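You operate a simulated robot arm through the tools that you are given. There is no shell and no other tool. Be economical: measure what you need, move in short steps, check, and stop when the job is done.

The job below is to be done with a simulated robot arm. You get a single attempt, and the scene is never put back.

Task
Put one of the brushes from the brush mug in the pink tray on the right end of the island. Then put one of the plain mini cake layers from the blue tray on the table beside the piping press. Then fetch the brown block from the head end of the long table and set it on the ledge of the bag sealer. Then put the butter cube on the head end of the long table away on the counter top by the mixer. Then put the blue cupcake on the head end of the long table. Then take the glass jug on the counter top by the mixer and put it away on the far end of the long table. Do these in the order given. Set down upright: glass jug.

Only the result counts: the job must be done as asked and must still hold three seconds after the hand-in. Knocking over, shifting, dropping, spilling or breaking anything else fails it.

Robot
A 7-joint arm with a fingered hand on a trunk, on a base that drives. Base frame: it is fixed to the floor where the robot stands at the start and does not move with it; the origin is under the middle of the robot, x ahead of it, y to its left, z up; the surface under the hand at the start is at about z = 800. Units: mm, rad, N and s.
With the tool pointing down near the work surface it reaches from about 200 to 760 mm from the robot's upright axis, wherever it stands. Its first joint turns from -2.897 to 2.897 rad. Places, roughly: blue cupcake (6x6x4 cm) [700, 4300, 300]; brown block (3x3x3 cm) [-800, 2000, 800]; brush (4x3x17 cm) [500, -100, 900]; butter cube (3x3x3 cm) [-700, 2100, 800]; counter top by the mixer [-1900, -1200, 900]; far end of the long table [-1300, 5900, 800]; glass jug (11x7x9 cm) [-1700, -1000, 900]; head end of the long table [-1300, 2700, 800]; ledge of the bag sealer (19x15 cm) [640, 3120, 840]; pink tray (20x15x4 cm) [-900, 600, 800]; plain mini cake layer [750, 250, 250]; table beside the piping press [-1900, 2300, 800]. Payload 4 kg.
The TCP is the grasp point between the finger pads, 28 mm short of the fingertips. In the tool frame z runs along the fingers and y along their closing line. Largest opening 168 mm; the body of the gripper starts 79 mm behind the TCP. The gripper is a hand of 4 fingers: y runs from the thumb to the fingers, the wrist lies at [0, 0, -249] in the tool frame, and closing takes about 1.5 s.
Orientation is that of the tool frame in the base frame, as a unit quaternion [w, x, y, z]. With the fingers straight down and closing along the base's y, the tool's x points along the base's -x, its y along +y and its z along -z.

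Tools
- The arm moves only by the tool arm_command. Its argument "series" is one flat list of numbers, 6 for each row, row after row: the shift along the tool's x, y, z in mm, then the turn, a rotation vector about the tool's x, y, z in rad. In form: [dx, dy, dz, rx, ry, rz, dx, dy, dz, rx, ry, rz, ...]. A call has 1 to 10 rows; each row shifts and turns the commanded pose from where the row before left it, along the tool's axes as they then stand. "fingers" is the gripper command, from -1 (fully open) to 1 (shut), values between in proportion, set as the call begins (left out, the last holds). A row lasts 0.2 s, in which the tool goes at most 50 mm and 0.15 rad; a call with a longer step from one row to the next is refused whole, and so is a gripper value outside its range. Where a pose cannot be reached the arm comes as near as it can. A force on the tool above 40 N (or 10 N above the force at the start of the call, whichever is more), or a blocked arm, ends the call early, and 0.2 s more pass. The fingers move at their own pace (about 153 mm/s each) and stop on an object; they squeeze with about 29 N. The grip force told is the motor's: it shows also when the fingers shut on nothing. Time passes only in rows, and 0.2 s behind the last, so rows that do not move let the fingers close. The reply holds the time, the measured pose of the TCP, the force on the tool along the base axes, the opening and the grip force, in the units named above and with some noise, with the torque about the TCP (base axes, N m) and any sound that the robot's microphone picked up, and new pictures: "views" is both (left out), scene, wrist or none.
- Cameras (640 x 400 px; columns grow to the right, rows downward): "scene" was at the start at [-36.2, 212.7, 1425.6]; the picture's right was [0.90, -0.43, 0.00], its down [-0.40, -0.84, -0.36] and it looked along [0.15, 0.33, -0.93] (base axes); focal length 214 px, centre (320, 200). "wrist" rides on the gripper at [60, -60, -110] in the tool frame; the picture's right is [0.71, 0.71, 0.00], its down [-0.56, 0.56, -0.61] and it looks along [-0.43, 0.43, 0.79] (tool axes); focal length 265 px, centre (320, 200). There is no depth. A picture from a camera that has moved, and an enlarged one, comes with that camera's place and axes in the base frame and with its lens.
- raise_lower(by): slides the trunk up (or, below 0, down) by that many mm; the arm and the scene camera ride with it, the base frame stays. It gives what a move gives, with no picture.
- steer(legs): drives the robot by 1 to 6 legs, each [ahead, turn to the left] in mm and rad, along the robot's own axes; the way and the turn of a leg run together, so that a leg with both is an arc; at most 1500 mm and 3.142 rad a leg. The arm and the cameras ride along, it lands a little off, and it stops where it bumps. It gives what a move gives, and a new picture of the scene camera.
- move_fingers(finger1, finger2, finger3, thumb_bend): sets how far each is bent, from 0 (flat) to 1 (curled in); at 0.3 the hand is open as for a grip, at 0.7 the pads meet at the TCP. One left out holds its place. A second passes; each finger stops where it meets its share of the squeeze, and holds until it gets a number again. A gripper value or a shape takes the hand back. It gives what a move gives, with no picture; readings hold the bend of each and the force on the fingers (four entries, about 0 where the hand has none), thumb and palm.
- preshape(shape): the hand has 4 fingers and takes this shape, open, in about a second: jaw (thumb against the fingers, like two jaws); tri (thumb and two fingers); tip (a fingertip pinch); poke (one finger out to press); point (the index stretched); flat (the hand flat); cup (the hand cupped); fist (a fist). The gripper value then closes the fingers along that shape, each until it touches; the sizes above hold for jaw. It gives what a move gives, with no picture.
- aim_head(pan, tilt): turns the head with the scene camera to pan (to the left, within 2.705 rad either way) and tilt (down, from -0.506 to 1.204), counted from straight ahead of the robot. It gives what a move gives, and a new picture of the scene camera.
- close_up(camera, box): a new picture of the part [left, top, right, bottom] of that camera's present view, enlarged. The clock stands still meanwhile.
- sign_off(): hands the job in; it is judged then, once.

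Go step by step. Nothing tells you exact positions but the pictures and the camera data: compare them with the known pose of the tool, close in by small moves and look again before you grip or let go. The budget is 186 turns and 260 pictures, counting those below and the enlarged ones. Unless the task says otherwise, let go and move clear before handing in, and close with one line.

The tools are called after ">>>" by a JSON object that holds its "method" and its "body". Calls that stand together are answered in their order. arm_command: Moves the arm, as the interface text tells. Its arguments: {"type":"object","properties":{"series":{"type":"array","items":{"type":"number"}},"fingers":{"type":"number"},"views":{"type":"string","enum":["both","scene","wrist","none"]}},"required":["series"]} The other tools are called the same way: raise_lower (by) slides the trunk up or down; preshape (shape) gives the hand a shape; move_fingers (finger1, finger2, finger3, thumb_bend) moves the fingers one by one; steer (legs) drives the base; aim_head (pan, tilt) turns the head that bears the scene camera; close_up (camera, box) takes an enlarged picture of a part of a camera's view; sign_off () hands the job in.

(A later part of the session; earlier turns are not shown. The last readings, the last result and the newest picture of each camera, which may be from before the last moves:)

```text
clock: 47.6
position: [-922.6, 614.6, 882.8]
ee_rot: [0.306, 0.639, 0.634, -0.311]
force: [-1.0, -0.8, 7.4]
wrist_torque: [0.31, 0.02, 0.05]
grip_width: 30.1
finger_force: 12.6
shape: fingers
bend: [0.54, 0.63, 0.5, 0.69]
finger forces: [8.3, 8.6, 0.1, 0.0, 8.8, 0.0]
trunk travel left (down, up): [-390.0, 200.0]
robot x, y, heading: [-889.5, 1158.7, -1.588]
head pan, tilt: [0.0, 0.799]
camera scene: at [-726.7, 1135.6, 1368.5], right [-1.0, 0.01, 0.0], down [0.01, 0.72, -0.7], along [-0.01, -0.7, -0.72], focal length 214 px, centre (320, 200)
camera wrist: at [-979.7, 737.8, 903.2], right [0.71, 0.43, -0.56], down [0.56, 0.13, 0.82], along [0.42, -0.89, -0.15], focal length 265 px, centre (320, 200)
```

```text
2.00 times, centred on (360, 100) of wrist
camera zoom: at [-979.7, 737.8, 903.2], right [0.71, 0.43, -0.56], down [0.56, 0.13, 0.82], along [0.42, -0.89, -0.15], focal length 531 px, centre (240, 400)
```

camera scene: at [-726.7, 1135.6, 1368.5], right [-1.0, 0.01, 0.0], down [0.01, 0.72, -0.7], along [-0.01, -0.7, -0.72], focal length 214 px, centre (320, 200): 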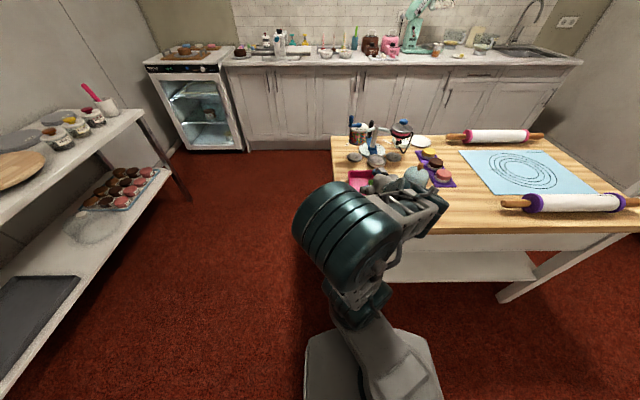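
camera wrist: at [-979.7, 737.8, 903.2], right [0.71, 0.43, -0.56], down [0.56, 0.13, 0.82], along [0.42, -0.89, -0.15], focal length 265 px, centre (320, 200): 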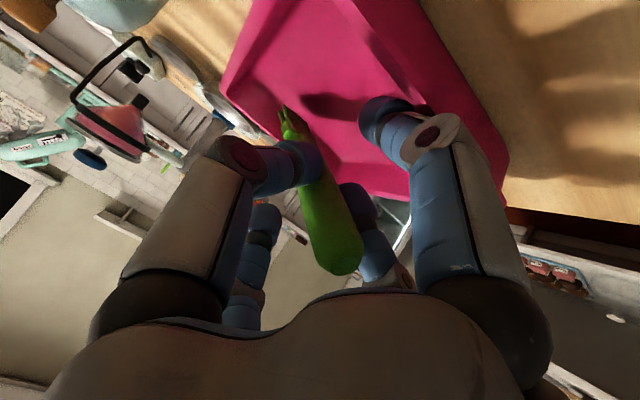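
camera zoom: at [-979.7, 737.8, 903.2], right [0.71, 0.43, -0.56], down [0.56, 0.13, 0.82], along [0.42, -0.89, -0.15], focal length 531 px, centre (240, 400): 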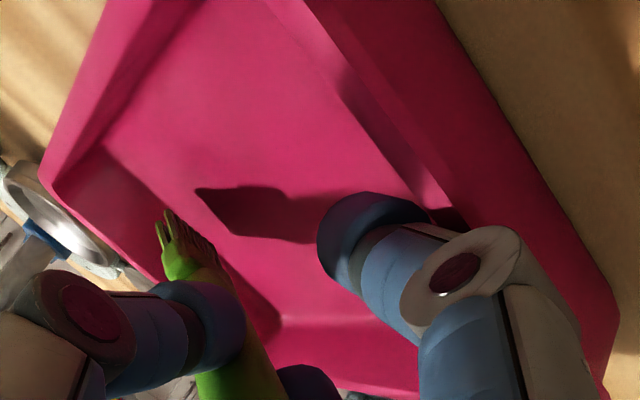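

The lower side finger touches the tray floor. I lift a touch, curl it closer to the brush, then go on down.

>>> {"method": "arm_command", "body": {"series": [-6, 0, -5, 0, 0, 0], "views": "none"}}

>>> {"method": "move_fingers", "body": {"finger1": 0.64}}

>>> {"method": "arm_command", "body": {"series": [8, 0, 6, 0, 0, 0, 8, 0, 6, 0, 0, 0]}}

>>> {"method": "close_up", "body": {"camera": "wrist", "box": [200, 0, 520, 200]}}

```text
clock: 48.0
position: [-921.6, 614.1, 887.9]
ee_rot: [0.306, 0.64, 0.634, -0.308]
force: [-0.2, -0.6, -0.3]
wrist_torque: [0.0, -0.02, -0.01]
grip_width: 37.8
finger_force: 8.9
shape: fingers
bend: [0.5, 0.63, 0.5, 0.69]
finger forces: [0.0, 8.6, 0.1, 0.0, 8.9, 0.0]
trunk travel left (down, up): [-390.0, 200.0]
robot x, y, heading: [-890.2, 1161.8, -1.58]
head pan, tilt: [0.0, 0.799]
```

```text
clock: 49.0
position: [-923.0, 614.4, 889.6]
ee_rot: [0.306, 0.64, 0.633, -0.309]
force: [0.0, 1.1, -0.8]
wrist_torque: [-0.02, 0.05, 0.0]
grip_width: 10.1
finger_force: 8.5
shape: fingers
bend: [0.64, 0.63, 0.5, 0.69]
finger forces: [0.0, 8.6, 0.0, 0.0, 8.8, 0.0]
trunk travel left (down, up): [-390.0, 200.0]
robot x, y, heading: [-893.0, 1156.3, -1.583]
head pan, tilt: [0.0, 0.799]
```

```text
clock: 49.6
position: [-922.9, 614.6, 868.5]
ee_rot: [0.305, 0.641, 0.632, -0.31]
force: [-0.1, 0.1, -0.1]
wrist_torque: [0.01, 0.03, 0.0]
grip_width: 9.1
finger_force: 9.3
shape: fingers
bend: [0.64, 0.63, 0.5, 0.69]
finger forces: [1.0, 8.5, 0.0, 0.1, 8.9, 0.0]
trunk travel left (down, up): [-390.0, 200.0]
robot x, y, heading: [-888.8, 1156.6, -1.576]
head pan, tilt: [0.0, 0.799]
camera scene: at [-726.8, 1135.2, 1368.4], right [-1.0, 0.01, 0.0], down [0.01, 0.72, -0.7], along [-0.01, -0.7, -0.72], focal length 214 px, centre (320, 200)
camera wrist: at [-979.5, 738.8, 889.9], right [0.71, 0.43, -0.55], down [0.56, 0.13, 0.82], along [0.42, -0.89, -0.15], focal length 265 px, centre (320, 200)
```

scene: 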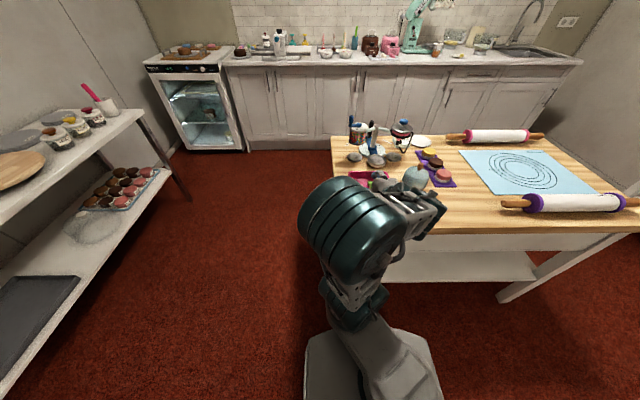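
wrist: 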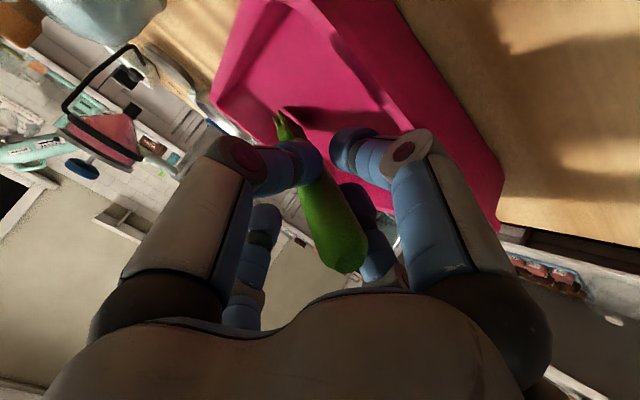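

```text
2.00 times, centred on (360, 100) of wrist
camera zoom: at [-979.5, 738.8, 889.9], right [0.71, 0.43, -0.55], down [0.56, 0.13, 0.82], along [0.42, -0.89, -0.15], focal length 531 px, centre (240, 400)
```

zoom: 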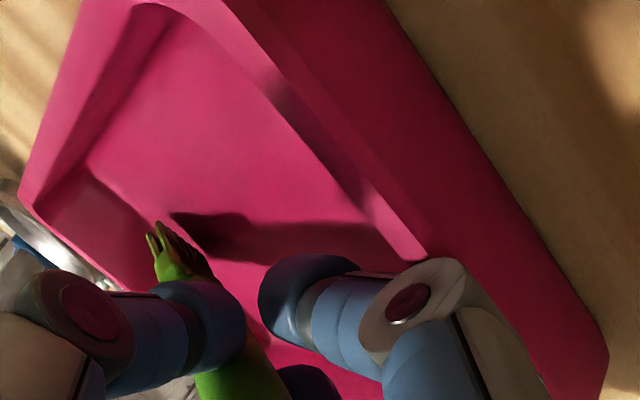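

The bristles are just above the tray floor well inside the walls. I release the pinch.

>>> {"method": "move_fingers", "body": {"finger2": 0.56, "thumb_bend": 0.6}}

>>> {"method": "close_up", "body": {"camera": "wrist", "box": [160, 0, 480, 300]}}

```text
clock: 50.6
position: [-922.7, 615.4, 868.2]
ee_rot: [0.306, 0.64, 0.634, -0.309]
force: [0.5, -0.4, 2.0]
wrist_torque: [0.07, 0.01, 0.03]
grip_width: 21.5
finger_force: 0.9
shape: fingers
bend: [0.64, 0.56, 0.5, 0.6]
finger forces: [2.1, 0.0, 0.0, 0.0, 0.0, 0.0]
trunk travel left (down, up): [-390.0, 200.0]
robot x, y, heading: [-889.1, 1159.1, -1.581]
head pan, tilt: [0.0, 0.799]
```

```text
1.33 times, centred on (320, 150) of wrist
camera zoom: at [-979.4, 738.8, 889.8], right [0.71, 0.43, -0.55], down [0.56, 0.13, 0.82], along [0.42, -0.89, -0.15], focal length 354 px, centre (320, 267)
```

zoom: 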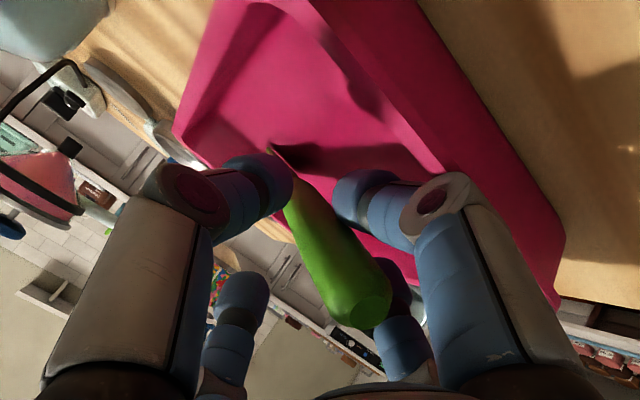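

The brush has dropped onto the lower finger with its bristles on the tray floor. I open the sides a bit more and slide the hand back along the fingers.

>>> {"method": "move_fingers", "body": {"finger2": 0.5, "thumb_bend": 0.52}}

>>> {"method": "arm_command", "body": {"series": [0, 0, -12, 0, 0, 0, 0, 0, -12, 0, 0, 0, 0, 0, -12, 0, 0, 0], "views": "wrist"}}

```text
clock: 51.6
position: [-922.2, 615.2, 869.9]
ee_rot: [0.306, 0.64, 0.634, -0.309]
force: [0.3, 0.4, 0.9]
wrist_torque: [0.07, -0.01, 0.04]
grip_width: 36.2
finger_force: 1.4
shape: fingers
bend: [0.64, 0.5, 0.5, 0.52]
finger forces: [2.0, 0.0, 0.1, 0.0, 0.0, 0.0]
trunk travel left (down, up): [-390.0, 200.0]
robot x, y, heading: [-893.2, 1160.1, -1.587]
head pan, tilt: [0.0, 0.799]
```

```text
clock: 52.4
position: [-920.7, 642.0, 891.8]
ee_rot: [0.306, 0.64, 0.633, -0.309]
force: [-0.3, 0.0, -0.1]
wrist_torque: [0.01, 0.0, 0.03]
grip_width: 36.1
finger_force: 0.9
shape: fingers
bend: [0.64, 0.5, 0.5, 0.52]
finger forces: [0.1, 0.0, 0.1, 0.0, 0.0, 0.1]
trunk travel left (down, up): [-390.0, 200.0]
robot x, y, heading: [-889.1, 1157.7, -1.583]
head pan, tilt: [0.0, 0.799]
camera wrist: at [-978.5, 767.2, 912.1], right [0.71, 0.43, -0.55], down [0.56, 0.13, 0.82], along [0.43, -0.89, -0.15], focal length 265 px, centre (320, 200)
```

wrist: 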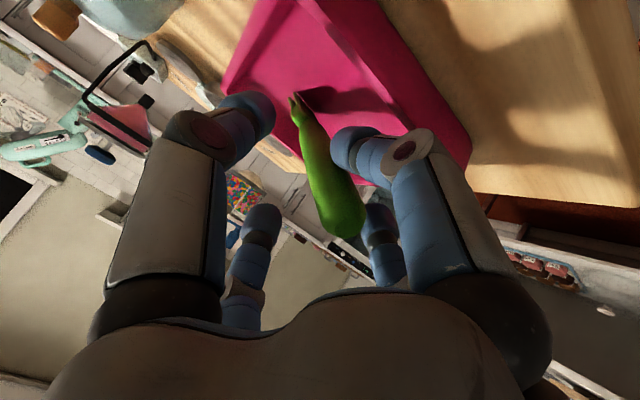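

>>> {"method": "arm_command", "body": {"series": [0, 0, -12, 0, 0, 0, 0, 0, -12, 0, 0, 0, 0, 0, -12, 0, 0, 0, 0, 0, -20, 0, 0, 0, 0, 0, -30, 0, 0, 0]}}

>>> {"method": "close_up", "body": {"camera": "wrist", "box": [160, 0, 480, 200]}}

```text
clock: 53.6
position: [-920.0, 710.5, 943.3]
ee_rot: [0.305, 0.64, 0.634, -0.309]
force: [-0.8, 0.7, -0.3]
wrist_torque: [0.02, 0.01, 0.02]
grip_width: 36.4
finger_force: 0.1
shape: fingers
bend: [0.64, 0.5, 0.5, 0.52]
finger forces: [0.0, 0.0, 0.1, 0.0, 0.0, 0.1]
trunk travel left (down, up): [-390.0, 200.0]
robot x, y, heading: [-888.4, 1153.8, -1.584]
head pan, tilt: [0.0, 0.799]
camera scene: at [-726.8, 1135.0, 1368.3], right [-1.0, 0.01, 0.0], down [0.01, 0.72, -0.7], along [-0.01, -0.7, -0.72], focal length 214 px, centre (320, 200)
camera wrist: at [-977.5, 834.6, 965.4], right [0.71, 0.43, -0.55], down [0.56, 0.13, 0.82], along [0.42, -0.89, -0.15], focal length 265 px, centre (320, 200)
```

scene: 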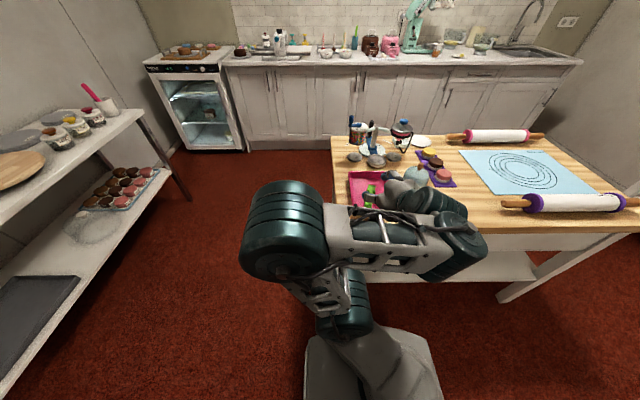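
wrist: 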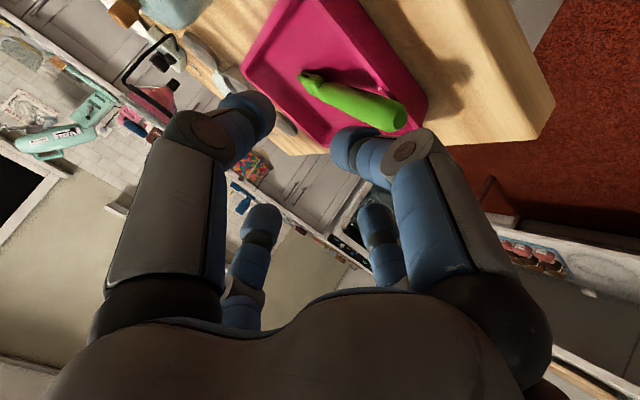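

```text
2.00 times, centred on (320, 100) of wrist
camera zoom: at [-977.5, 834.6, 965.4], right [0.71, 0.43, -0.55], down [0.56, 0.13, 0.82], along [0.42, -0.89, -0.15], focal length 531 px, centre (320, 400)
```

zoom: 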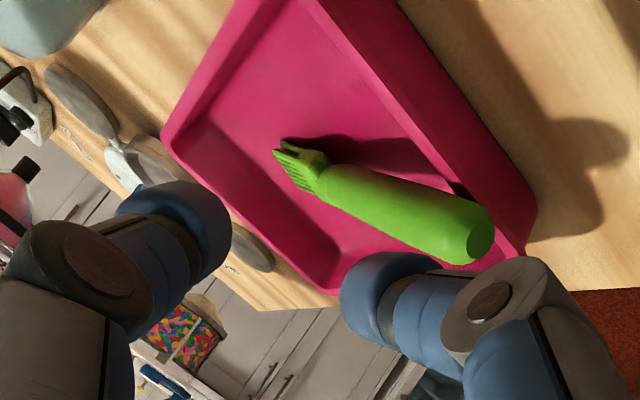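

The brush lies in the tray; I raise the hand clear and check whether its handle rests on the rim.

>>> {"method": "arm_command", "body": {"series": [-10, 0, -40, 0, 0.15, 0, -10, 0, -40, 0, 0.15, 0, -10, 0, -40, 0, 0.15, 0, 0, 0, -20, 0, 0.15, 0, 0, 0, -20, 0, 0.15, 0, 0, 0, -20, 0, 0.15, 0, 0, 0, -20, 0, 0, 0], "views": "scene"}}

>>> {"method": "close_up", "body": {"camera": "scene", "box": [310, 150, 430, 225]}}

```text
clock: 55.2
position: [-952.0, 766.2, 975.2]
ee_rot: [-0.014, 0.711, 0.703, -0.018]
force: [-1.0, -0.4, 0.6]
wrist_torque: [0.02, -0.04, -0.01]
grip_width: 36.5
finger_force: 0.0
shape: fingers
bend: [0.64, 0.5, 0.5, 0.52]
finger forces: [0.0, 0.1, 0.0, 0.0, 0.1, 0.0]
out of reach, approached as far as the arm can: row 3, 4, 5, 6, 7
trunk travel left (down, up): [-390.0, 200.0]
robot x, y, heading: [-894.2, 1157.9, -1.587]
head pan, tilt: [0.0, 0.799]
camera scene: at [-727.1, 1135.0, 1368.4], right [-1.0, 0.01, 0.0], down [0.01, 0.72, -0.7], along [-0.01, -0.7, -0.72], focal length 214 px, centre (320, 200)
```

scene: 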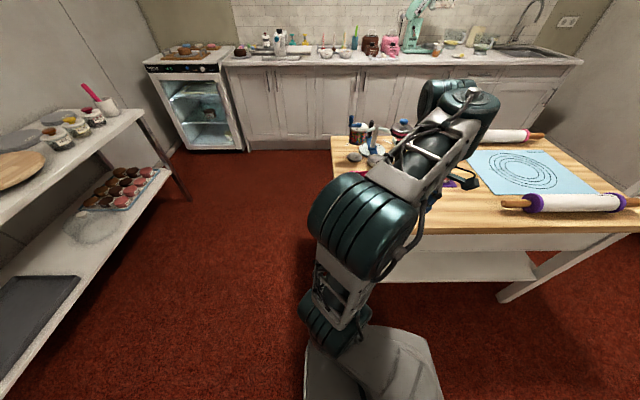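

```text
5.33 times, centred on (370, 188) of scene
camera zoom: at [-727.1, 1135.0, 1368.4], right [-1.0, 0.01, 0.0], down [0.01, 0.72, -0.7], along [-0.01, -0.7, -0.72], focal length 1144 px, centre (53, 267)
```

zoom: 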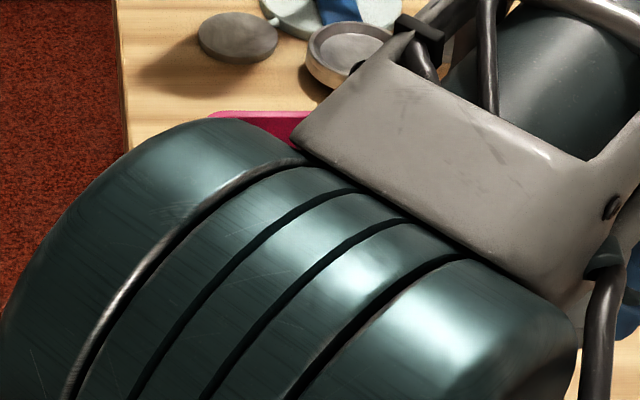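

>>> {"method": "preshape", "body": {"shape": "jaw"}}

>>> {"method": "close_up", "body": {"camera": "wrist", "box": [0, 0, 640, 400]}}

```text
clock: 56.1
position: [-952.2, 766.0, 975.3]
ee_rot: [-0.013, 0.711, 0.703, -0.021]
force: [-0.5, 0.9, -0.1]
wrist_torque: [-0.03, 0.02, -0.01]
grip_width: 168.0
finger_force: 0.1
shape: jaw
bend: [0.3, 0.3, 0.3, 0.3]
finger forces: [0.0, 0.0, 0.0, 0.0, 0.1, 0.0]
trunk travel left (down, up): [-390.0, 200.0]
robot x, y, heading: [-893.3, 1157.2, -1.585]
head pan, tilt: [0.0, 0.799]
```

```text
1.00 times, centred on (320, 200) of wrist (not enlarged: the box is as wide or as high as the picture)
camera zoom: at [-1005.0, 828.2, 1086.7], right [0.71, 0.7, -0.04], down [0.58, -0.56, 0.59], along [0.39, -0.45, -0.8], focal length 265 px, centre (320, 200)
```

zoom: 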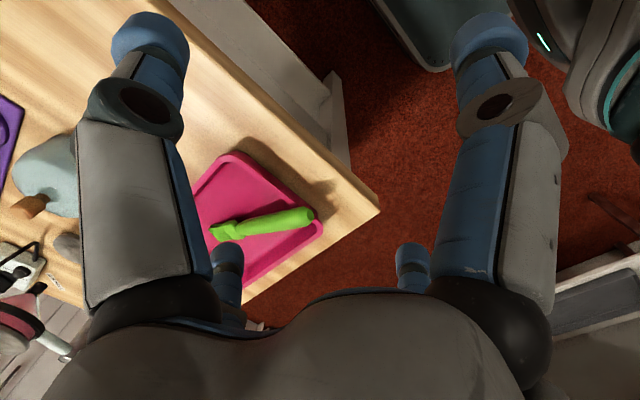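

>>> {"method": "close_up", "body": {"camera": "wrist", "box": [170, 140, 350, 300]}}

```text
2.50 times, centred on (260, 220) of wrist
camera zoom: at [-1005.0, 828.2, 1086.7], right [0.71, 0.7, -0.04], down [0.58, -0.56, 0.59], along [0.39, -0.45, -0.8], focal length 664 px, centre (470, 150)
```

zoom: 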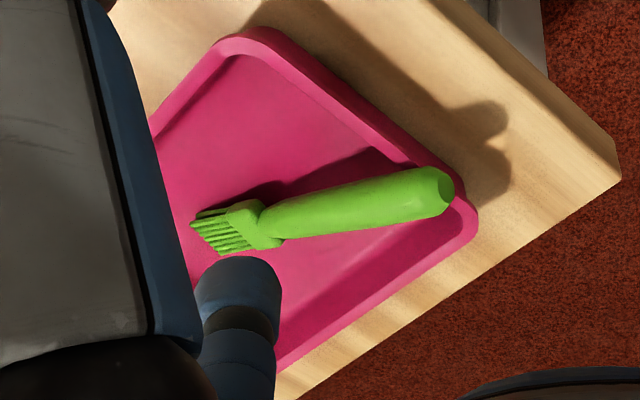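

The handle end rests on the near rim, so I'll re-grip it lightly and shift it about 35 mm further in. I spread the side fingers, narrow the pinch and move over the handle.

>>> {"method": "move_fingers", "body": {"finger1": 0, "finger3": 0, "finger2": 0.45, "thumb_bend": 0.45}}

>>> {"method": "arm_command", "body": {"series": [-35, 11, 0, 0, 0, 0, -35, 11, 0, 0, 0, 0, -35, 11, 0, 0, 0, 0, -36, 12, 0, 0, 0, 0, 0, 0, 0, 0, 0, 0.13, 0, 0, 0, 0, 0, 0.13]}}

>>> {"method": "close_up", "body": {"camera": "wrist", "box": [160, 100, 480, 300]}}

```text
clock: 57.1
position: [-952.4, 766.3, 975.0]
ee_rot: [-0.013, 0.712, 0.702, -0.021]
force: [-0.3, -0.2, -0.6]
wrist_torque: [0.0, -0.03, 0.0]
grip_width: 128.4
finger_force: 0.1
shape: fingers
bend: [0.0, 0.45, 0.0, 0.45]
finger forces: [0.0, 0.0, 0.0, 0.0, 0.1, 0.0]
trunk travel left (down, up): [-390.0, 200.0]
robot x, y, heading: [-887.4, 1159.8, -1.581]
head pan, tilt: [0.0, 0.799]
```

```text
clock: 58.5
position: [-901.1, 632.4, 987.5]
ee_rot: [0.001, 0.797, 0.605, -0.001]
force: [0.2, 0.9, 0.1]
wrist_torque: [-0.02, -0.01, -0.01]
grip_width: 128.5
finger_force: 0.0
shape: fingers
bend: [0.0, 0.45, 0.0, 0.45]
finger forces: [0.1, 0.0, 0.1, 0.0, 0.0, 0.0]
trunk travel left (down, up): [-390.0, 200.0]
robot x, y, heading: [-891.5, 1158.5, -1.585]
head pan, tilt: [0.0, 0.799]
camera scene: at [-726.8, 1135.2, 1368.3], right [-1.0, 0.01, 0.0], down [0.01, 0.72, -0.7], along [-0.01, -0.7, -0.72], focal length 214 px, centre (320, 200)
camera wrist: at [-941.0, 706.2, 1097.9], right [0.87, 0.49, 0.0], down [0.39, -0.69, 0.61], along [0.3, -0.54, -0.79], focal length 265 px, centre (320, 200)
```

scene: 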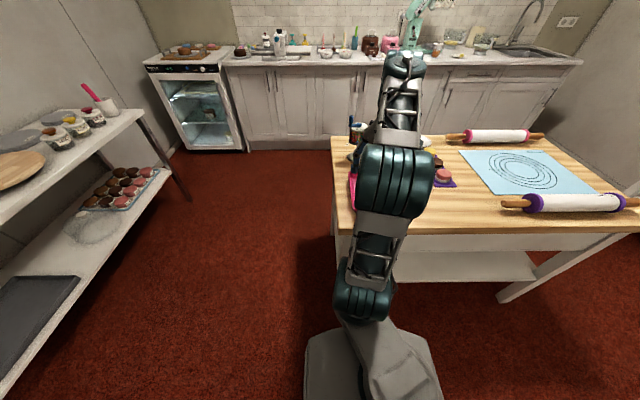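
wrist: 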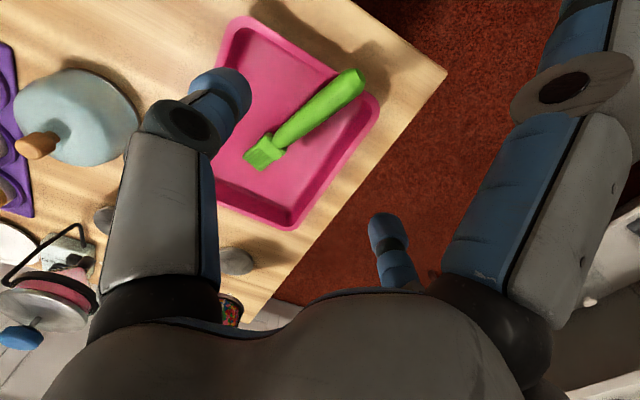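

```text
2.00 times, centred on (320, 200) of wrist
camera zoom: at [-941.0, 706.2, 1097.9], right [0.87, 0.49, 0.0], down [0.39, -0.69, 0.61], along [0.3, -0.54, -0.79], focal length 531 px, centre (320, 200)
```

zoom: 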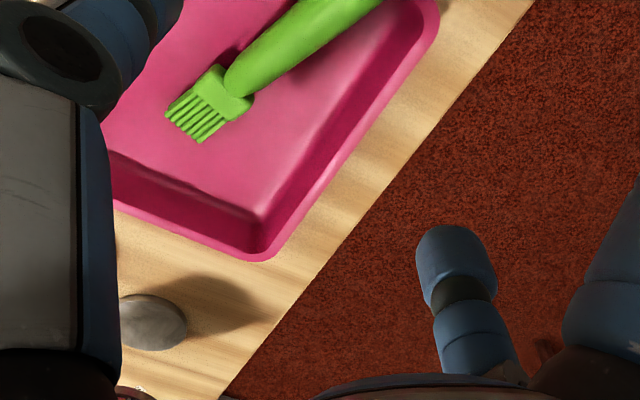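

My estimate of the handle (end near [-888, 669]) holds; the hand is aligned. I narrow the pinch slightly and descend.

>>> {"method": "move_fingers", "body": {"finger2": 0.48, "thumb_bend": 0.48}}

>>> {"method": "arm_command", "body": {"series": [-4, 0, 40, 0, 0, 0, -3, 0, 40, 0, 0, 0, 0, 0, 25, 0, 0, 0, 0, 0, 18, 0, 0, 0]}}

>>> {"method": "close_up", "body": {"camera": "wrist", "box": [160, 0, 480, 300]}}

```text
clock: 59.5
position: [-901.0, 631.3, 988.2]
ee_rot: [0.0, 0.796, 0.605, 0.0]
force: [0.5, 0.8, 0.3]
wrist_torque: [0.0, -0.01, 0.01]
grip_width: 125.9
finger_force: 0.0
shape: fingers
bend: [0.0, 0.48, 0.0, 0.48]
finger forces: [0.0, 0.0, 0.0, 0.0, 0.1, 0.1]
trunk travel left (down, up): [-390.0, 200.0]
robot x, y, heading: [-887.6, 1157.9, -1.579]
head pan, tilt: [0.0, 0.799]
```

```text
clock: 60.5
position: [-902.5, 624.1, 868.3]
ee_rot: [0.003, 0.797, 0.604, -0.003]
force: [0.9, 1.0, 21.9]
wrist_torque: [-0.31, -1.2, 0.01]
grip_width: 126.1
finger_force: 11.0
shape: fingers
bend: [0.0, 0.47, 0.0, 0.48]
finger forces: [0.0, 22.5, 0.0, 0.0, 0.0, 0.1]
trunk travel left (down, up): [-390.0, 200.0]
robot x, y, heading: [-890.5, 1158.9, -1.582]
head pan, tilt: [0.0, 0.799]
camera scene: at [-726.9, 1137.0, 1368.9], right [-1.0, 0.01, 0.0], down [0.01, 0.72, -0.7], along [-0.01, -0.7, -0.72], focal length 214 px, centre (320, 200)
camera wrist: at [-942.5, 699.8, 976.8], right [0.87, 0.49, -0.01], down [0.39, -0.68, 0.62], along [0.3, -0.54, -0.78], focal length 265 px, centre (320, 200)
```

scene: 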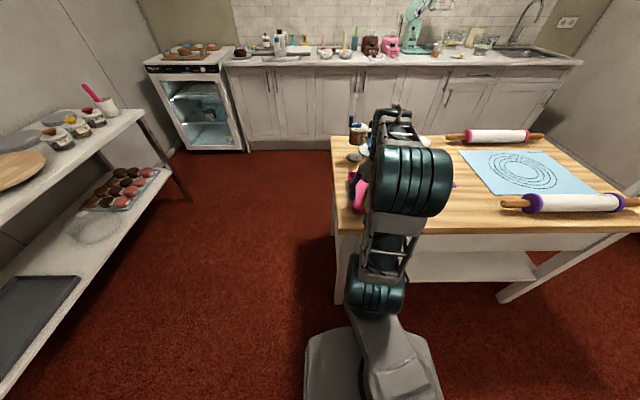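
wrist: 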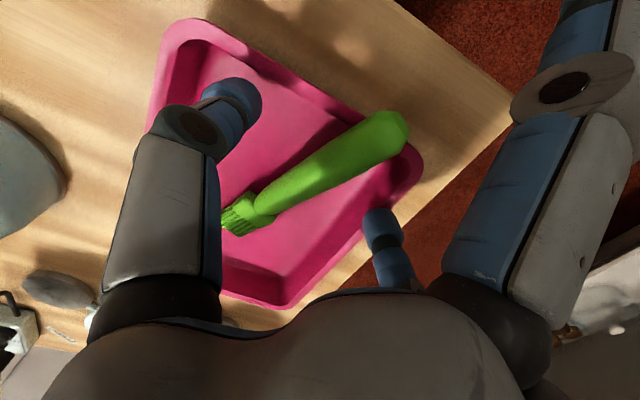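

```text
1.33 times, centred on (320, 150) of wrist
camera zoom: at [-942.5, 699.8, 976.8], right [0.87, 0.49, -0.01], down [0.39, -0.68, 0.62], along [0.3, -0.54, -0.78], focal length 354 px, centre (320, 267)
```

zoom: 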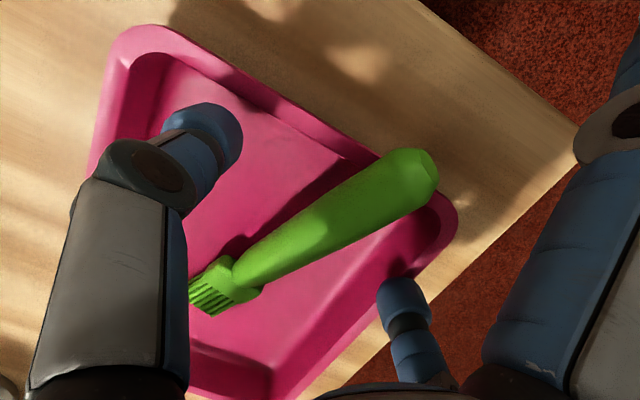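

Finger 2 touched the tray's +x rim. I lift, narrow the pinch more, and go down again.

>>> {"method": "arm_command", "body": {"series": [0, 0, -15, 0, 0, 0, 0, 0, -10, 0, 0, 0], "views": "none"}}

>>> {"method": "move_fingers", "body": {"finger2": 0.56, "thumb_bend": 0.54}}

>>> {"method": "close_up", "body": {"camera": "wrist", "box": [160, 0, 480, 300]}}

```text
clock: 61.1
position: [-902.4, 624.4, 889.4]
ee_rot: [0.0, 0.796, 0.605, 0.001]
force: [0.6, 1.1, 0.0]
wrist_torque: [0.0, 0.03, 0.04]
grip_width: 126.3
finger_force: 0.1
shape: fingers
bend: [0.0, 0.48, 0.0, 0.48]
finger forces: [0.1, 0.0, 0.1, 0.1, 0.0, 0.0]
trunk travel left (down, up): [-390.0, 200.0]
robot x, y, heading: [-886.4, 1157.6, -1.579]
head pan, tilt: [0.0, 0.799]
```

```text
clock: 62.1
position: [-904.3, 626.3, 890.5]
ee_rot: [0.0, 0.796, 0.605, 0.0]
force: [-0.3, -0.6, -0.1]
wrist_torque: [0.01, 0.03, -0.04]
grip_width: 121.6
finger_force: 0.1
shape: fingers
bend: [0.0, 0.56, 0.0, 0.54]
finger forces: [0.0, 0.0, 0.0, 0.1, 0.0, 0.0]
trunk travel left (down, up): [-390.0, 200.0]
robot x, y, heading: [-889.5, 1157.9, -1.581]
head pan, tilt: [0.0, 0.799]
```

```text
1.33 times, centred on (320, 150) of wrist
camera zoom: at [-942.7, 699.1, 1000.0], right [0.87, 0.49, 0.0], down [0.39, -0.69, 0.61], along [0.3, -0.54, -0.79], focal length 354 px, centre (320, 267)
```

zoom: 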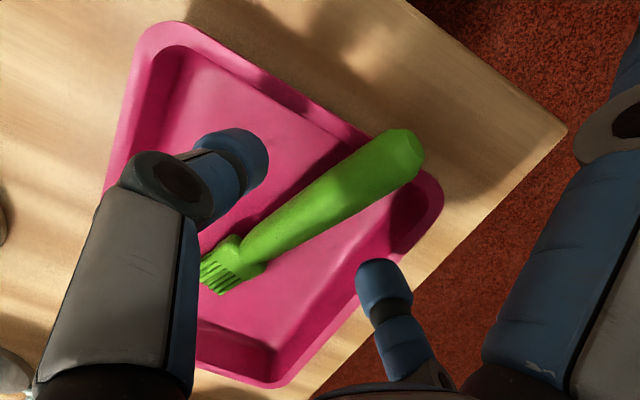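

>>> {"method": "arm_command", "body": {"series": [0, 0, 12, 0, 0, 0, 0, 0, 10, 0, 0, 0, 0, 0, 8, 0, 0, 0], "views": "wrist"}}

```text
clock: 62.9
position: [-903.0, 625.5, 860.0]
ee_rot: [-0.001, 0.797, 0.604, 0.0]
force: [0.0, 0.7, 1.0]
wrist_torque: [0.01, -0.02, 0.01]
grip_width: 121.5
finger_force: 0.1
shape: fingers
bend: [0.0, 0.56, 0.0, 0.54]
finger forces: [0.0, 0.0, 0.0, 0.0, 0.1, 0.1]
trunk travel left (down, up): [-390.0, 200.0]
robot x, y, heading: [-888.8, 1155.2, -1.582]
head pan, tilt: [0.0, 0.799]
camera wrist: at [-942.6, 699.2, 969.4], right [0.87, 0.49, 0.0], down [0.39, -0.69, 0.61], along [0.3, -0.54, -0.79], focal length 265 px, centre (320, 200)
```

wrist: 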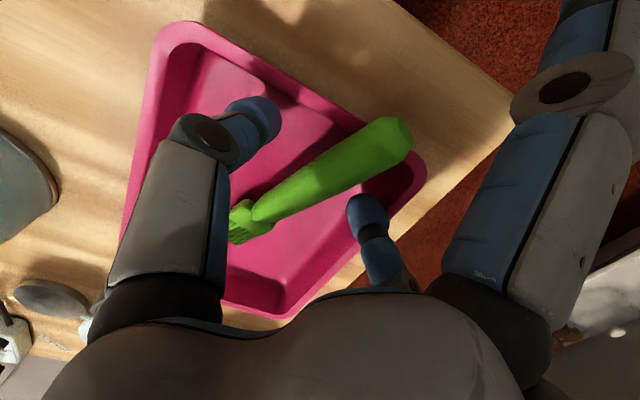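

The fingers straddle the handle inside the tray. I close on it.

>>> {"method": "move_fingers", "body": {"finger2": 0.75, "thumb_bend": 0.75}}

>>> {"method": "arm_command", "body": {"series": [0, 0, -6, 0, 0, 0, -12, 0, -2, 0, 0, 0, -12, 0, 0, 0, 0, 0, -12, 0, 0, 0, 0, 0], "views": "wrist"}}

```text
clock: 63.9
position: [-902.2, 624.6, 860.2]
ee_rot: [0.0, 0.796, 0.605, -0.001]
force: [0.7, -0.9, 0.5]
wrist_torque: [0.01, -0.04, -0.01]
grip_width: 114.0
finger_force: 10.9
shape: fingers
bend: [0.0, 0.63, 0.0, 0.68]
finger forces: [0.1, 10.8, 0.1, 0.0, 11.2, 0.0]
trunk travel left (down, up): [-390.0, 200.0]
robot x, y, heading: [-891.9, 1158.6, -1.585]
head pan, tilt: [0.0, 0.799]
```

```text
clock: 64.9
position: [-912.1, 589.8, 868.0]
ee_rot: [0.0, 0.796, 0.605, 0.0]
force: [-0.4, -0.2, -0.4]
wrist_torque: [0.03, 0.03, -0.01]
grip_width: 113.8
finger_force: 11.6
shape: fingers
bend: [0.0, 0.63, 0.0, 0.68]
finger forces: [0.0, 10.8, 0.0, 0.1, 11.1, 0.1]
trunk travel left (down, up): [-390.0, 200.0]
robot x, y, heading: [-889.8, 1162.5, -1.584]
head pan, tilt: [0.0, 0.799]
camera wrist: at [-952.6, 664.5, 977.6], right [0.87, 0.49, 0.0], down [0.39, -0.69, 0.61], along [0.3, -0.54, -0.79], focal length 265 px, centre (320, 200)
```

wrist: 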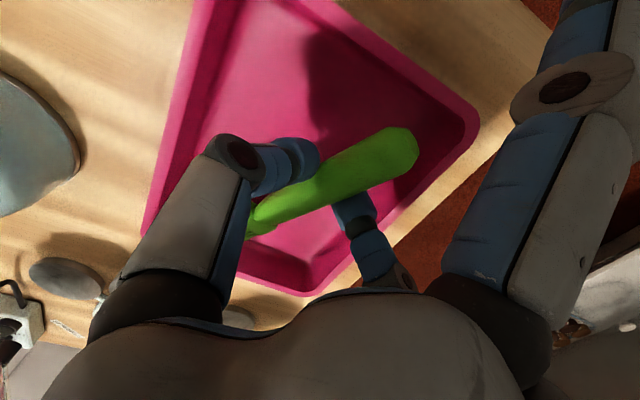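

The handle now clears the rim. I level it, lower slightly and release.

>>> {"method": "arm_command", "body": {"series": [0, 0, 4, 0, -0.13, 0, 0, 0, 6, 0, -0.13, 0, 0, 0, 8, 0, 0, 0, 0, 0, 8, 0, 0, 0], "views": "wrist"}}

>>> {"method": "move_fingers", "body": {"finger2": 0.55, "thumb_bend": 0.58}}

>>> {"method": "arm_command", "body": {"series": [0, 0, -15, 0, 0, 0, 0, 0, -30, 0, 0, 0, 0, 0, -40, 0, 0.13, 0, 0, 0, -40, 0, 0.13, 0], "views": "wrist"}}

```text
clock: 65.9
position: [-913.2, 586.6, 842.4]
ee_rot: [0.079, 0.789, 0.6, -0.104]
force: [-0.2, 0.1, -0.2]
wrist_torque: [0.01, 0.02, -0.01]
grip_width: 114.0
finger_force: 10.8
shape: fingers
bend: [0.0, 0.63, 0.0, 0.68]
finger forces: [0.0, 10.8, 0.1, 0.1, 11.1, 0.0]
trunk travel left (down, up): [-390.0, 200.0]
robot x, y, heading: [-889.7, 1156.5, -1.583]
head pan, tilt: [0.0, 0.799]
camera wrist: at [-946.3, 685.2, 932.7], right [0.86, 0.47, -0.18], down [0.44, -0.52, 0.74], along [0.25, -0.72, -0.65], focal length 265 px, centre (320, 200)
```

wrist: 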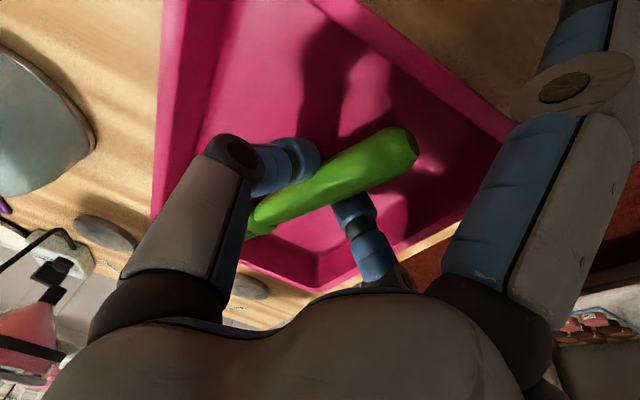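

```text
clock: 66.9
position: [-913.3, 586.8, 841.7]
ee_rot: [0.079, 0.789, 0.6, -0.103]
force: [-0.1, 0.7, -0.1]
wrist_torque: [0.0, 0.03, -0.01]
grip_width: 119.2
finger_force: 0.1
shape: fingers
bend: [0.0, 0.55, 0.0, 0.57]
finger forces: [0.0, 0.0, 0.0, 0.1, 0.0, 0.0]
trunk travel left (down, up): [-390.0, 200.0]
robot x, y, heading: [-890.4, 1159.0, -1.583]
head pan, tilt: [0.0, 0.799]
```

```text
clock: 67.9
position: [-905.8, 611.4, 965.0]
ee_rot: [0.001, 0.796, 0.605, 0.0]
force: [-0.4, 0.2, 0.9]
wrist_torque: [0.01, 0.0, -0.01]
grip_width: 119.4
finger_force: 0.2
shape: fingers
bend: [0.0, 0.55, 0.0, 0.57]
finger forces: [0.0, 0.1, 0.0, 0.0, 0.0, 0.1]
trunk travel left (down, up): [-390.0, 200.0]
robot x, y, heading: [-890.2, 1155.4, -1.586]
head pan, tilt: [0.0, 0.799]
camera wrist: at [-945.7, 685.8, 1074.3], right [0.87, 0.49, 0.0], down [0.39, -0.69, 0.61], along [0.3, -0.53, -0.79], focal length 265 px, centre (320, 200)
```

wrist: 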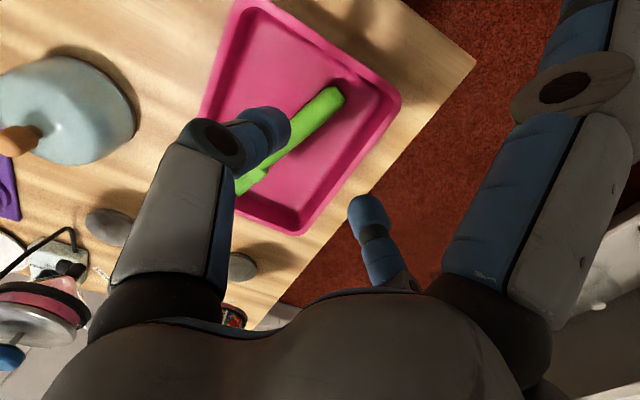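

The brush now lies fully in the tray. Next I retract and look at the cake tray on the bench's lower shelf.

>>> {"method": "arm_command", "body": {"series": [0, 0, -30, 0, 0, 0, 40, 0, -30, 0, 0, -0.13, 45, 0, 0, 0, 0, -0.13, 45, 0, 0, 0, 0, 0, 45, 0, 0, 0, 0, 0, 45, 0, 0, 0, 0, 0], "views": "none"}}

>>> {"method": "aim_head", "body": {"pan": 0.9, "tilt": 0.5}}

>>> {"method": "close_up", "body": {"camera": "scene", "box": [240, 160, 400, 260]}}

```text
clock: 69.3
position: [-887.0, 830.9, 1023.5]
ee_rot: [0.0, 0.712, 0.703, 0.001]
force: [-0.5, 0.5, -0.3]
wrist_torque: [0.01, 0.03, -0.03]
grip_width: 119.0
finger_force: 0.1
shape: fingers
bend: [0.0, 0.55, 0.0, 0.57]
finger forces: [0.0, 0.1, 0.0, 0.0, 0.1, 0.0]
trunk travel left (down, up): [-390.0, 200.0]
robot x, y, heading: [-892.4, 1155.8, -1.58]
head pan, tilt: [0.0, 0.799]
```

```text
clock: 70.5
position: [-886.6, 830.6, 1023.8]
ee_rot: [0.0, 0.711, 0.703, 0.0]
force: [-0.9, 0.0, 0.9]
wrist_torque: [0.02, 0.01, -0.03]
grip_width: 119.3
finger_force: 0.0
shape: fingers
bend: [0.0, 0.55, 0.0, 0.57]
finger forces: [0.1, 0.0, 0.0, 0.0, 0.0, 0.0]
trunk travel left (down, up): [-390.0, 200.0]
robot x, y, heading: [-891.4, 1159.6, -1.582]
head pan, tilt: [0.901, 0.499]
camera scene: at [-655.3, 1158.4, 1394.3], right [-0.63, -0.78, 0.0], down [-0.37, 0.3, -0.88], along [0.68, -0.55, -0.48], focal length 214 px, centre (320, 200)
```

scene: 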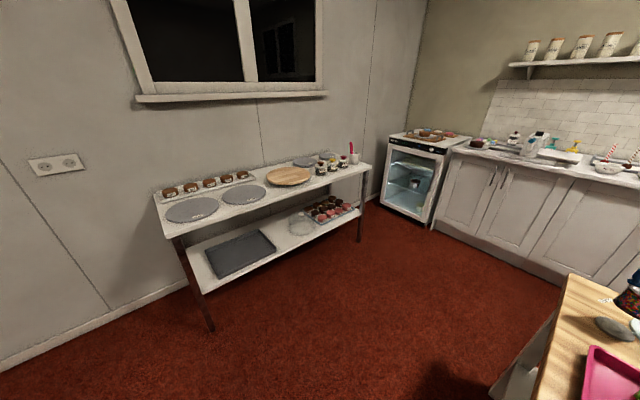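

```text
4.00 times, centred on (320, 210) of scene
camera zoom: at [-655.3, 1158.4, 1394.3], right [-0.63, -0.78, 0.0], down [-0.37, 0.3, -0.88], along [0.68, -0.55, -0.48], focal length 858 px, centre (320, 160)
```

zoom: 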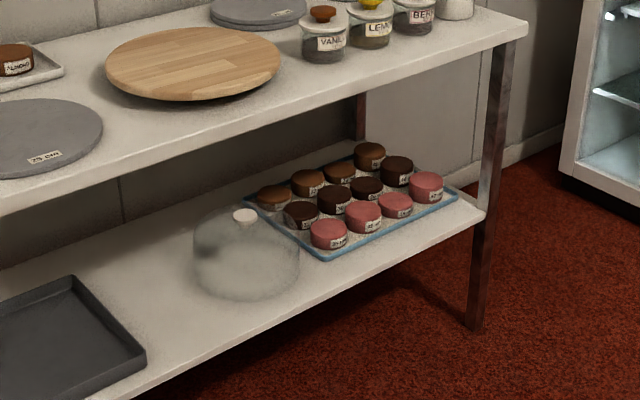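

The blue tray holds three rows: pink, dark, and tan (probably plain) at the back. I drive back in front of it to read the labels.

>>> {"method": "steer", "body": {"legs": [[0, 1.58], [600, 0], [0, -1.34], [1015, 0], [0, 1.34]]}}

>>> {"method": "aim_head", "body": {"pan": -0.1, "tilt": 1.0}}

>>> {"method": "raise_lower", "body": {"by": -385}}

>>> {"method": "aim_head", "body": {"pan": -0.1, "tilt": 0.7}}

```text
clock: 89.2
position: [267.2, 178.0, 1025.3]
ee_rot: [0.0, 0.004, 1.0, 0.001]
force: [-0.1, -0.2, -0.1]
wrist_torque: [-0.01, -0.01, -0.04]
grip_width: 119.2
finger_force: 0.0
shape: fingers
bend: [0.0, 0.55, 0.0, 0.57]
finger forces: [0.1, 0.0, 0.0, 0.0, 0.1, 0.0]
trunk travel left (down, up): [-390.0, 200.0]
robot x, y, heading: [-63.6, 176.8, -0.008]
head pan, tilt: [0.901, 0.499]
camera scene: at [-61.9, 408.0, 1394.3], right [0.78, -0.63, 0.0], down [-0.3, -0.37, -0.88], along [0.55, 0.68, -0.48], focal length 214 px, centre (320, 200)
```

scene: 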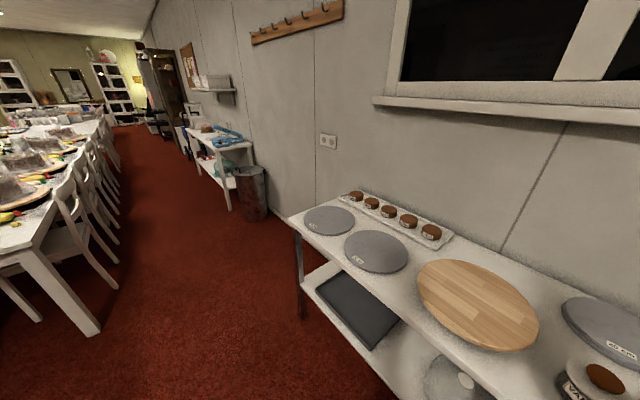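

```text
clock: 90.4
position: [267.2, 179.3, 1025.3]
ee_rot: [0.001, 0.004, 1.0, 0.0]
force: [0.5, 0.8, 0.0]
wrist_torque: [0.01, 0.02, 0.03]
grip_width: 119.3
finger_force: 0.0
shape: fingers
bend: [0.0, 0.55, 0.0, 0.57]
finger forces: [0.0, 0.0, 0.0, 0.1, 0.0, 0.1]
trunk travel left (down, up): [-390.0, 200.0]
robot x, y, heading: [-63.7, 175.1, -0.019]
head pan, tilt: [-0.099, 1.0]
camera scene: at [-49.8, 329.6, 1353.2], right [-0.11, -0.99, 0.0], down [-0.84, 0.09, -0.54], along [0.54, -0.06, -0.84], focal length 214 px, centre (320, 200)
```

scene: 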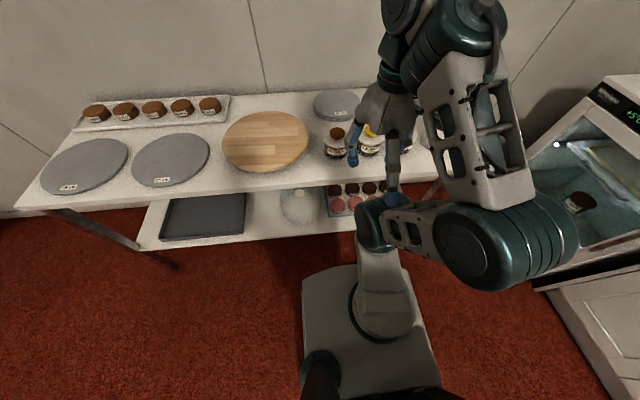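

```text
clock: 92.6
position: [266.4, 178.7, 796.6]
ee_rot: [0.011, 0.005, 1.0, 0.002]
force: [-11.2, 0.4, 21.2]
wrist_torque: [-0.02, -2.89, -0.06]
grip_width: 119.4
finger_force: 10.9
shape: fingers
bend: [0.0, 0.55, 0.0, 0.57]
finger forces: [0.0, 0.1, 21.9, 0.0, 0.1, 0.0]
trunk travel left (down, up): [-158.0, 432.0]
robot x, y, heading: [-57.5, 175.8, -0.008]
head pan, tilt: [-0.099, 1.0]
stopped: the force on the tool passed its limit at 52 N (the readings are from after the stop); the commanded pose is now the measured one
```

```text
clock: 93.4
position: [266.7, 178.2, 795.5]
ee_rot: [0.008, 0.004, 1.0, 0.002]
force: [-15.2, 1.2, 27.5]
wrist_torque: [-0.09, -3.68, 0.0]
grip_width: 119.3
finger_force: 13.5
shape: fingers
bend: [0.0, 0.55, 0.0, 0.57]
finger forces: [0.0, 0.0, 27.8, 0.1, 0.0, 0.0]
trunk travel left (down, up): [-158.0, 432.0]
robot x, y, heading: [-60.5, 174.9, -0.011]
head pan, tilt: [-0.099, 0.7]
camera scene: at [-37.5, 327.9, 1144.6], right [-0.11, -0.99, 0.0], down [-0.64, 0.07, -0.77], along [0.76, -0.08, -0.64], focal length 214 px, centre (320, 200)
```

scene: 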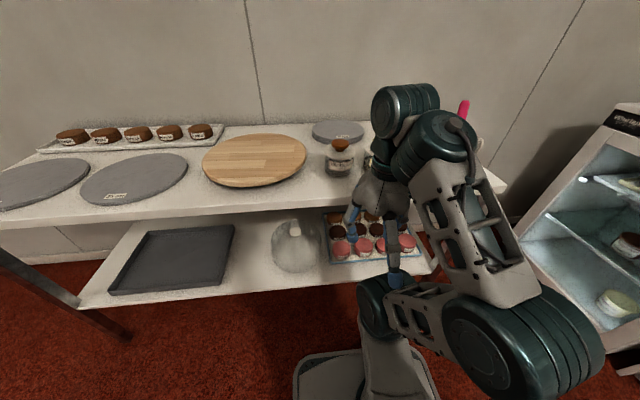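

The spread front finger touched the bench edge; I back off right away by raising the trunk, then pull the arm in.

>>> {"method": "raise_lower", "body": {"by": 40}}

>>> {"method": "arm_command", "body": {"series": [0, 0, -10, 0, 0, 0], "views": "none"}}

>>> {"method": "steer", "body": {"legs": [[-250, 0]]}}

>>> {"method": "close_up", "body": {"camera": "scene", "box": [280, 120, 480, 260]}}

```text
clock: 94.2
position: [267.1, 178.3, 833.7]
ee_rot: [0.006, 0.004, 1.0, 0.002]
force: [-0.1, 0.0, 0.4]
wrist_torque: [0.04, 0.0, 0.01]
grip_width: 119.2
finger_force: 0.0
shape: fingers
bend: [0.0, 0.55, 0.0, 0.57]
finger forces: [0.1, 0.0, 0.0, 0.0, 0.0, 0.0]
trunk travel left (down, up): [-198.0, 392.0]
robot x, y, heading: [-60.1, 172.9, -0.008]
head pan, tilt: [-0.099, 0.7]
```

```text
clock: 94.6
position: [268.7, 178.8, 845.4]
ee_rot: [0.006, 0.005, 1.0, 0.0]
force: [-0.5, -0.2, 0.6]
wrist_torque: [-0.01, 0.01, -0.01]
grip_width: 119.3
finger_force: 0.0
shape: fingers
bend: [0.0, 0.55, 0.0, 0.57]
finger forces: [0.1, 0.1, 0.1, 0.1, 0.0, 0.1]
trunk travel left (down, up): [-198.0, 392.0]
robot x, y, heading: [-60.4, 174.1, -0.011]
head pan, tilt: [-0.099, 0.7]
```

```text
clock: 96.5
position: [19.2, 181.0, 845.3]
ee_rot: [0.005, 0.003, 1.0, 0.001]
force: [0.0, 0.4, 0.5]
wrist_torque: [-0.01, 0.01, 0.02]
grip_width: 119.4
finger_force: 0.1
shape: fingers
bend: [0.0, 0.55, 0.0, 0.57]
finger forces: [0.0, 0.0, 0.1, 0.0, 0.0, 0.0]
trunk travel left (down, up): [-198.0, 392.0]
robot x, y, heading: [-312.5, 178.0, -0.01]
head pan, tilt: [-0.099, 0.7]
camera scene: at [-283.9, 330.3, 1184.5], right [-0.11, -0.99, 0.0], down [-0.64, 0.07, -0.76], along [0.76, -0.08, -0.64], focal length 214 px, centre (320, 200)
```

scene: 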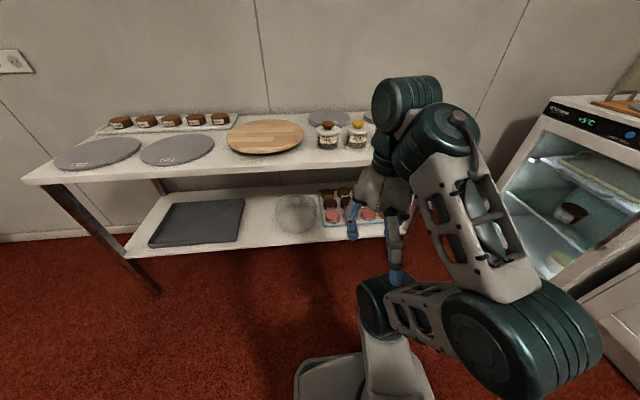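

```text
2.86 times, centred on (380, 190) of scene
camera zoom: at [-283.9, 330.3, 1184.5], right [-0.11, -0.99, 0.0], down [-0.64, 0.07, -0.76], along [0.76, -0.08, -0.64], focal length 613 px, centre (149, 229)
```

zoom: 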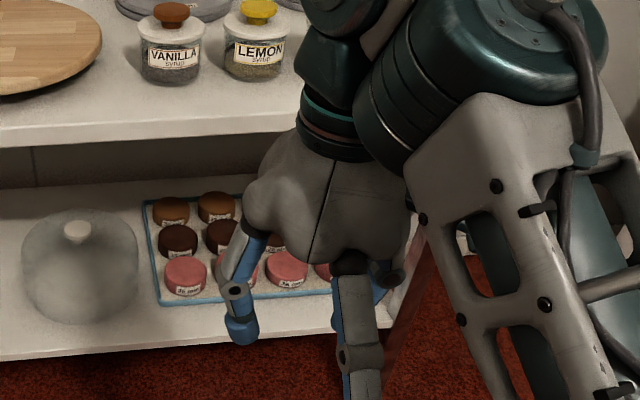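

Clear now. I lower the trunk fully, away from the bench, and read the labels.

>>> {"method": "raise_lower", "body": {"by": -190}}

>>> {"method": "aim_head", "body": {"pan": -0.1, "tilt": 0.5}}

>>> {"method": "close_up", "body": {"camera": "scene", "box": [300, 180, 400, 250]}}

```text
clock: 98.5
position: [18.9, 180.4, 655.0]
ee_rot: [0.007, 0.004, 1.0, 0.001]
force: [-0.3, -0.4, -0.5]
wrist_torque: [-0.02, 0.01, -0.01]
grip_width: 119.1
finger_force: 0.0
shape: fingers
bend: [0.0, 0.55, 0.0, 0.57]
finger forces: [0.0, 0.1, 0.1, 0.0, 0.0, 0.0]
trunk travel left (down, up): [-8.0, 582.0]
robot x, y, heading: [-310.7, 174.4, -0.013]
head pan, tilt: [-0.099, 0.7]
```

```text
clock: 99.3
position: [18.1, 180.1, 655.0]
ee_rot: [0.006, 0.004, 1.0, 0.001]
force: [-0.5, -0.7, 0.1]
wrist_torque: [-0.01, 0.01, 0.0]
grip_width: 119.3
finger_force: 0.1
shape: fingers
bend: [0.0, 0.55, 0.0, 0.57]
finger forces: [0.0, 0.0, 0.0, 0.0, 0.1, 0.0]
trunk travel left (down, up): [-8.0, 582.0]
robot x, y, heading: [-311.8, 178.5, -0.011]
head pan, tilt: [-0.099, 0.499]
camera scene: at [-278.0, 329.7, 1012.1], right [-0.11, -0.99, 0.0], down [-0.48, 0.05, -0.88], along [0.87, -0.1, -0.48], focal length 214 px, centre (320, 200)
```

scene: 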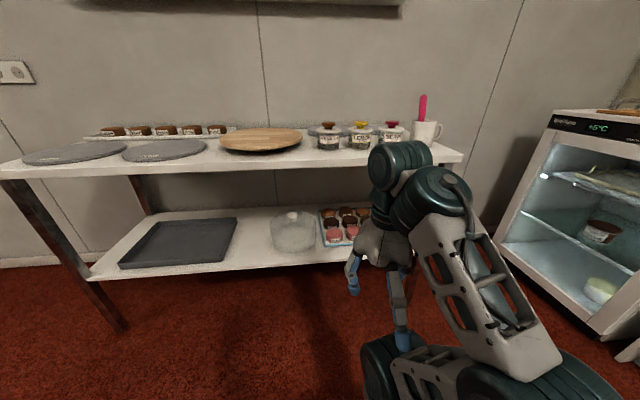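

```text
5.71 times, centred on (350, 215) of scene
camera zoom: at [-278.0, 329.7, 1012.1], right [-0.11, -0.99, 0.0], down [-0.48, 0.05, -0.88], along [0.87, -0.1, -0.48], focal length 1226 px, centre (149, 114)
```

zoom: 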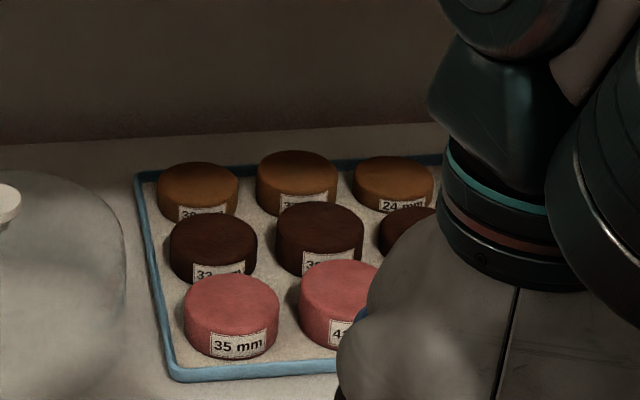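

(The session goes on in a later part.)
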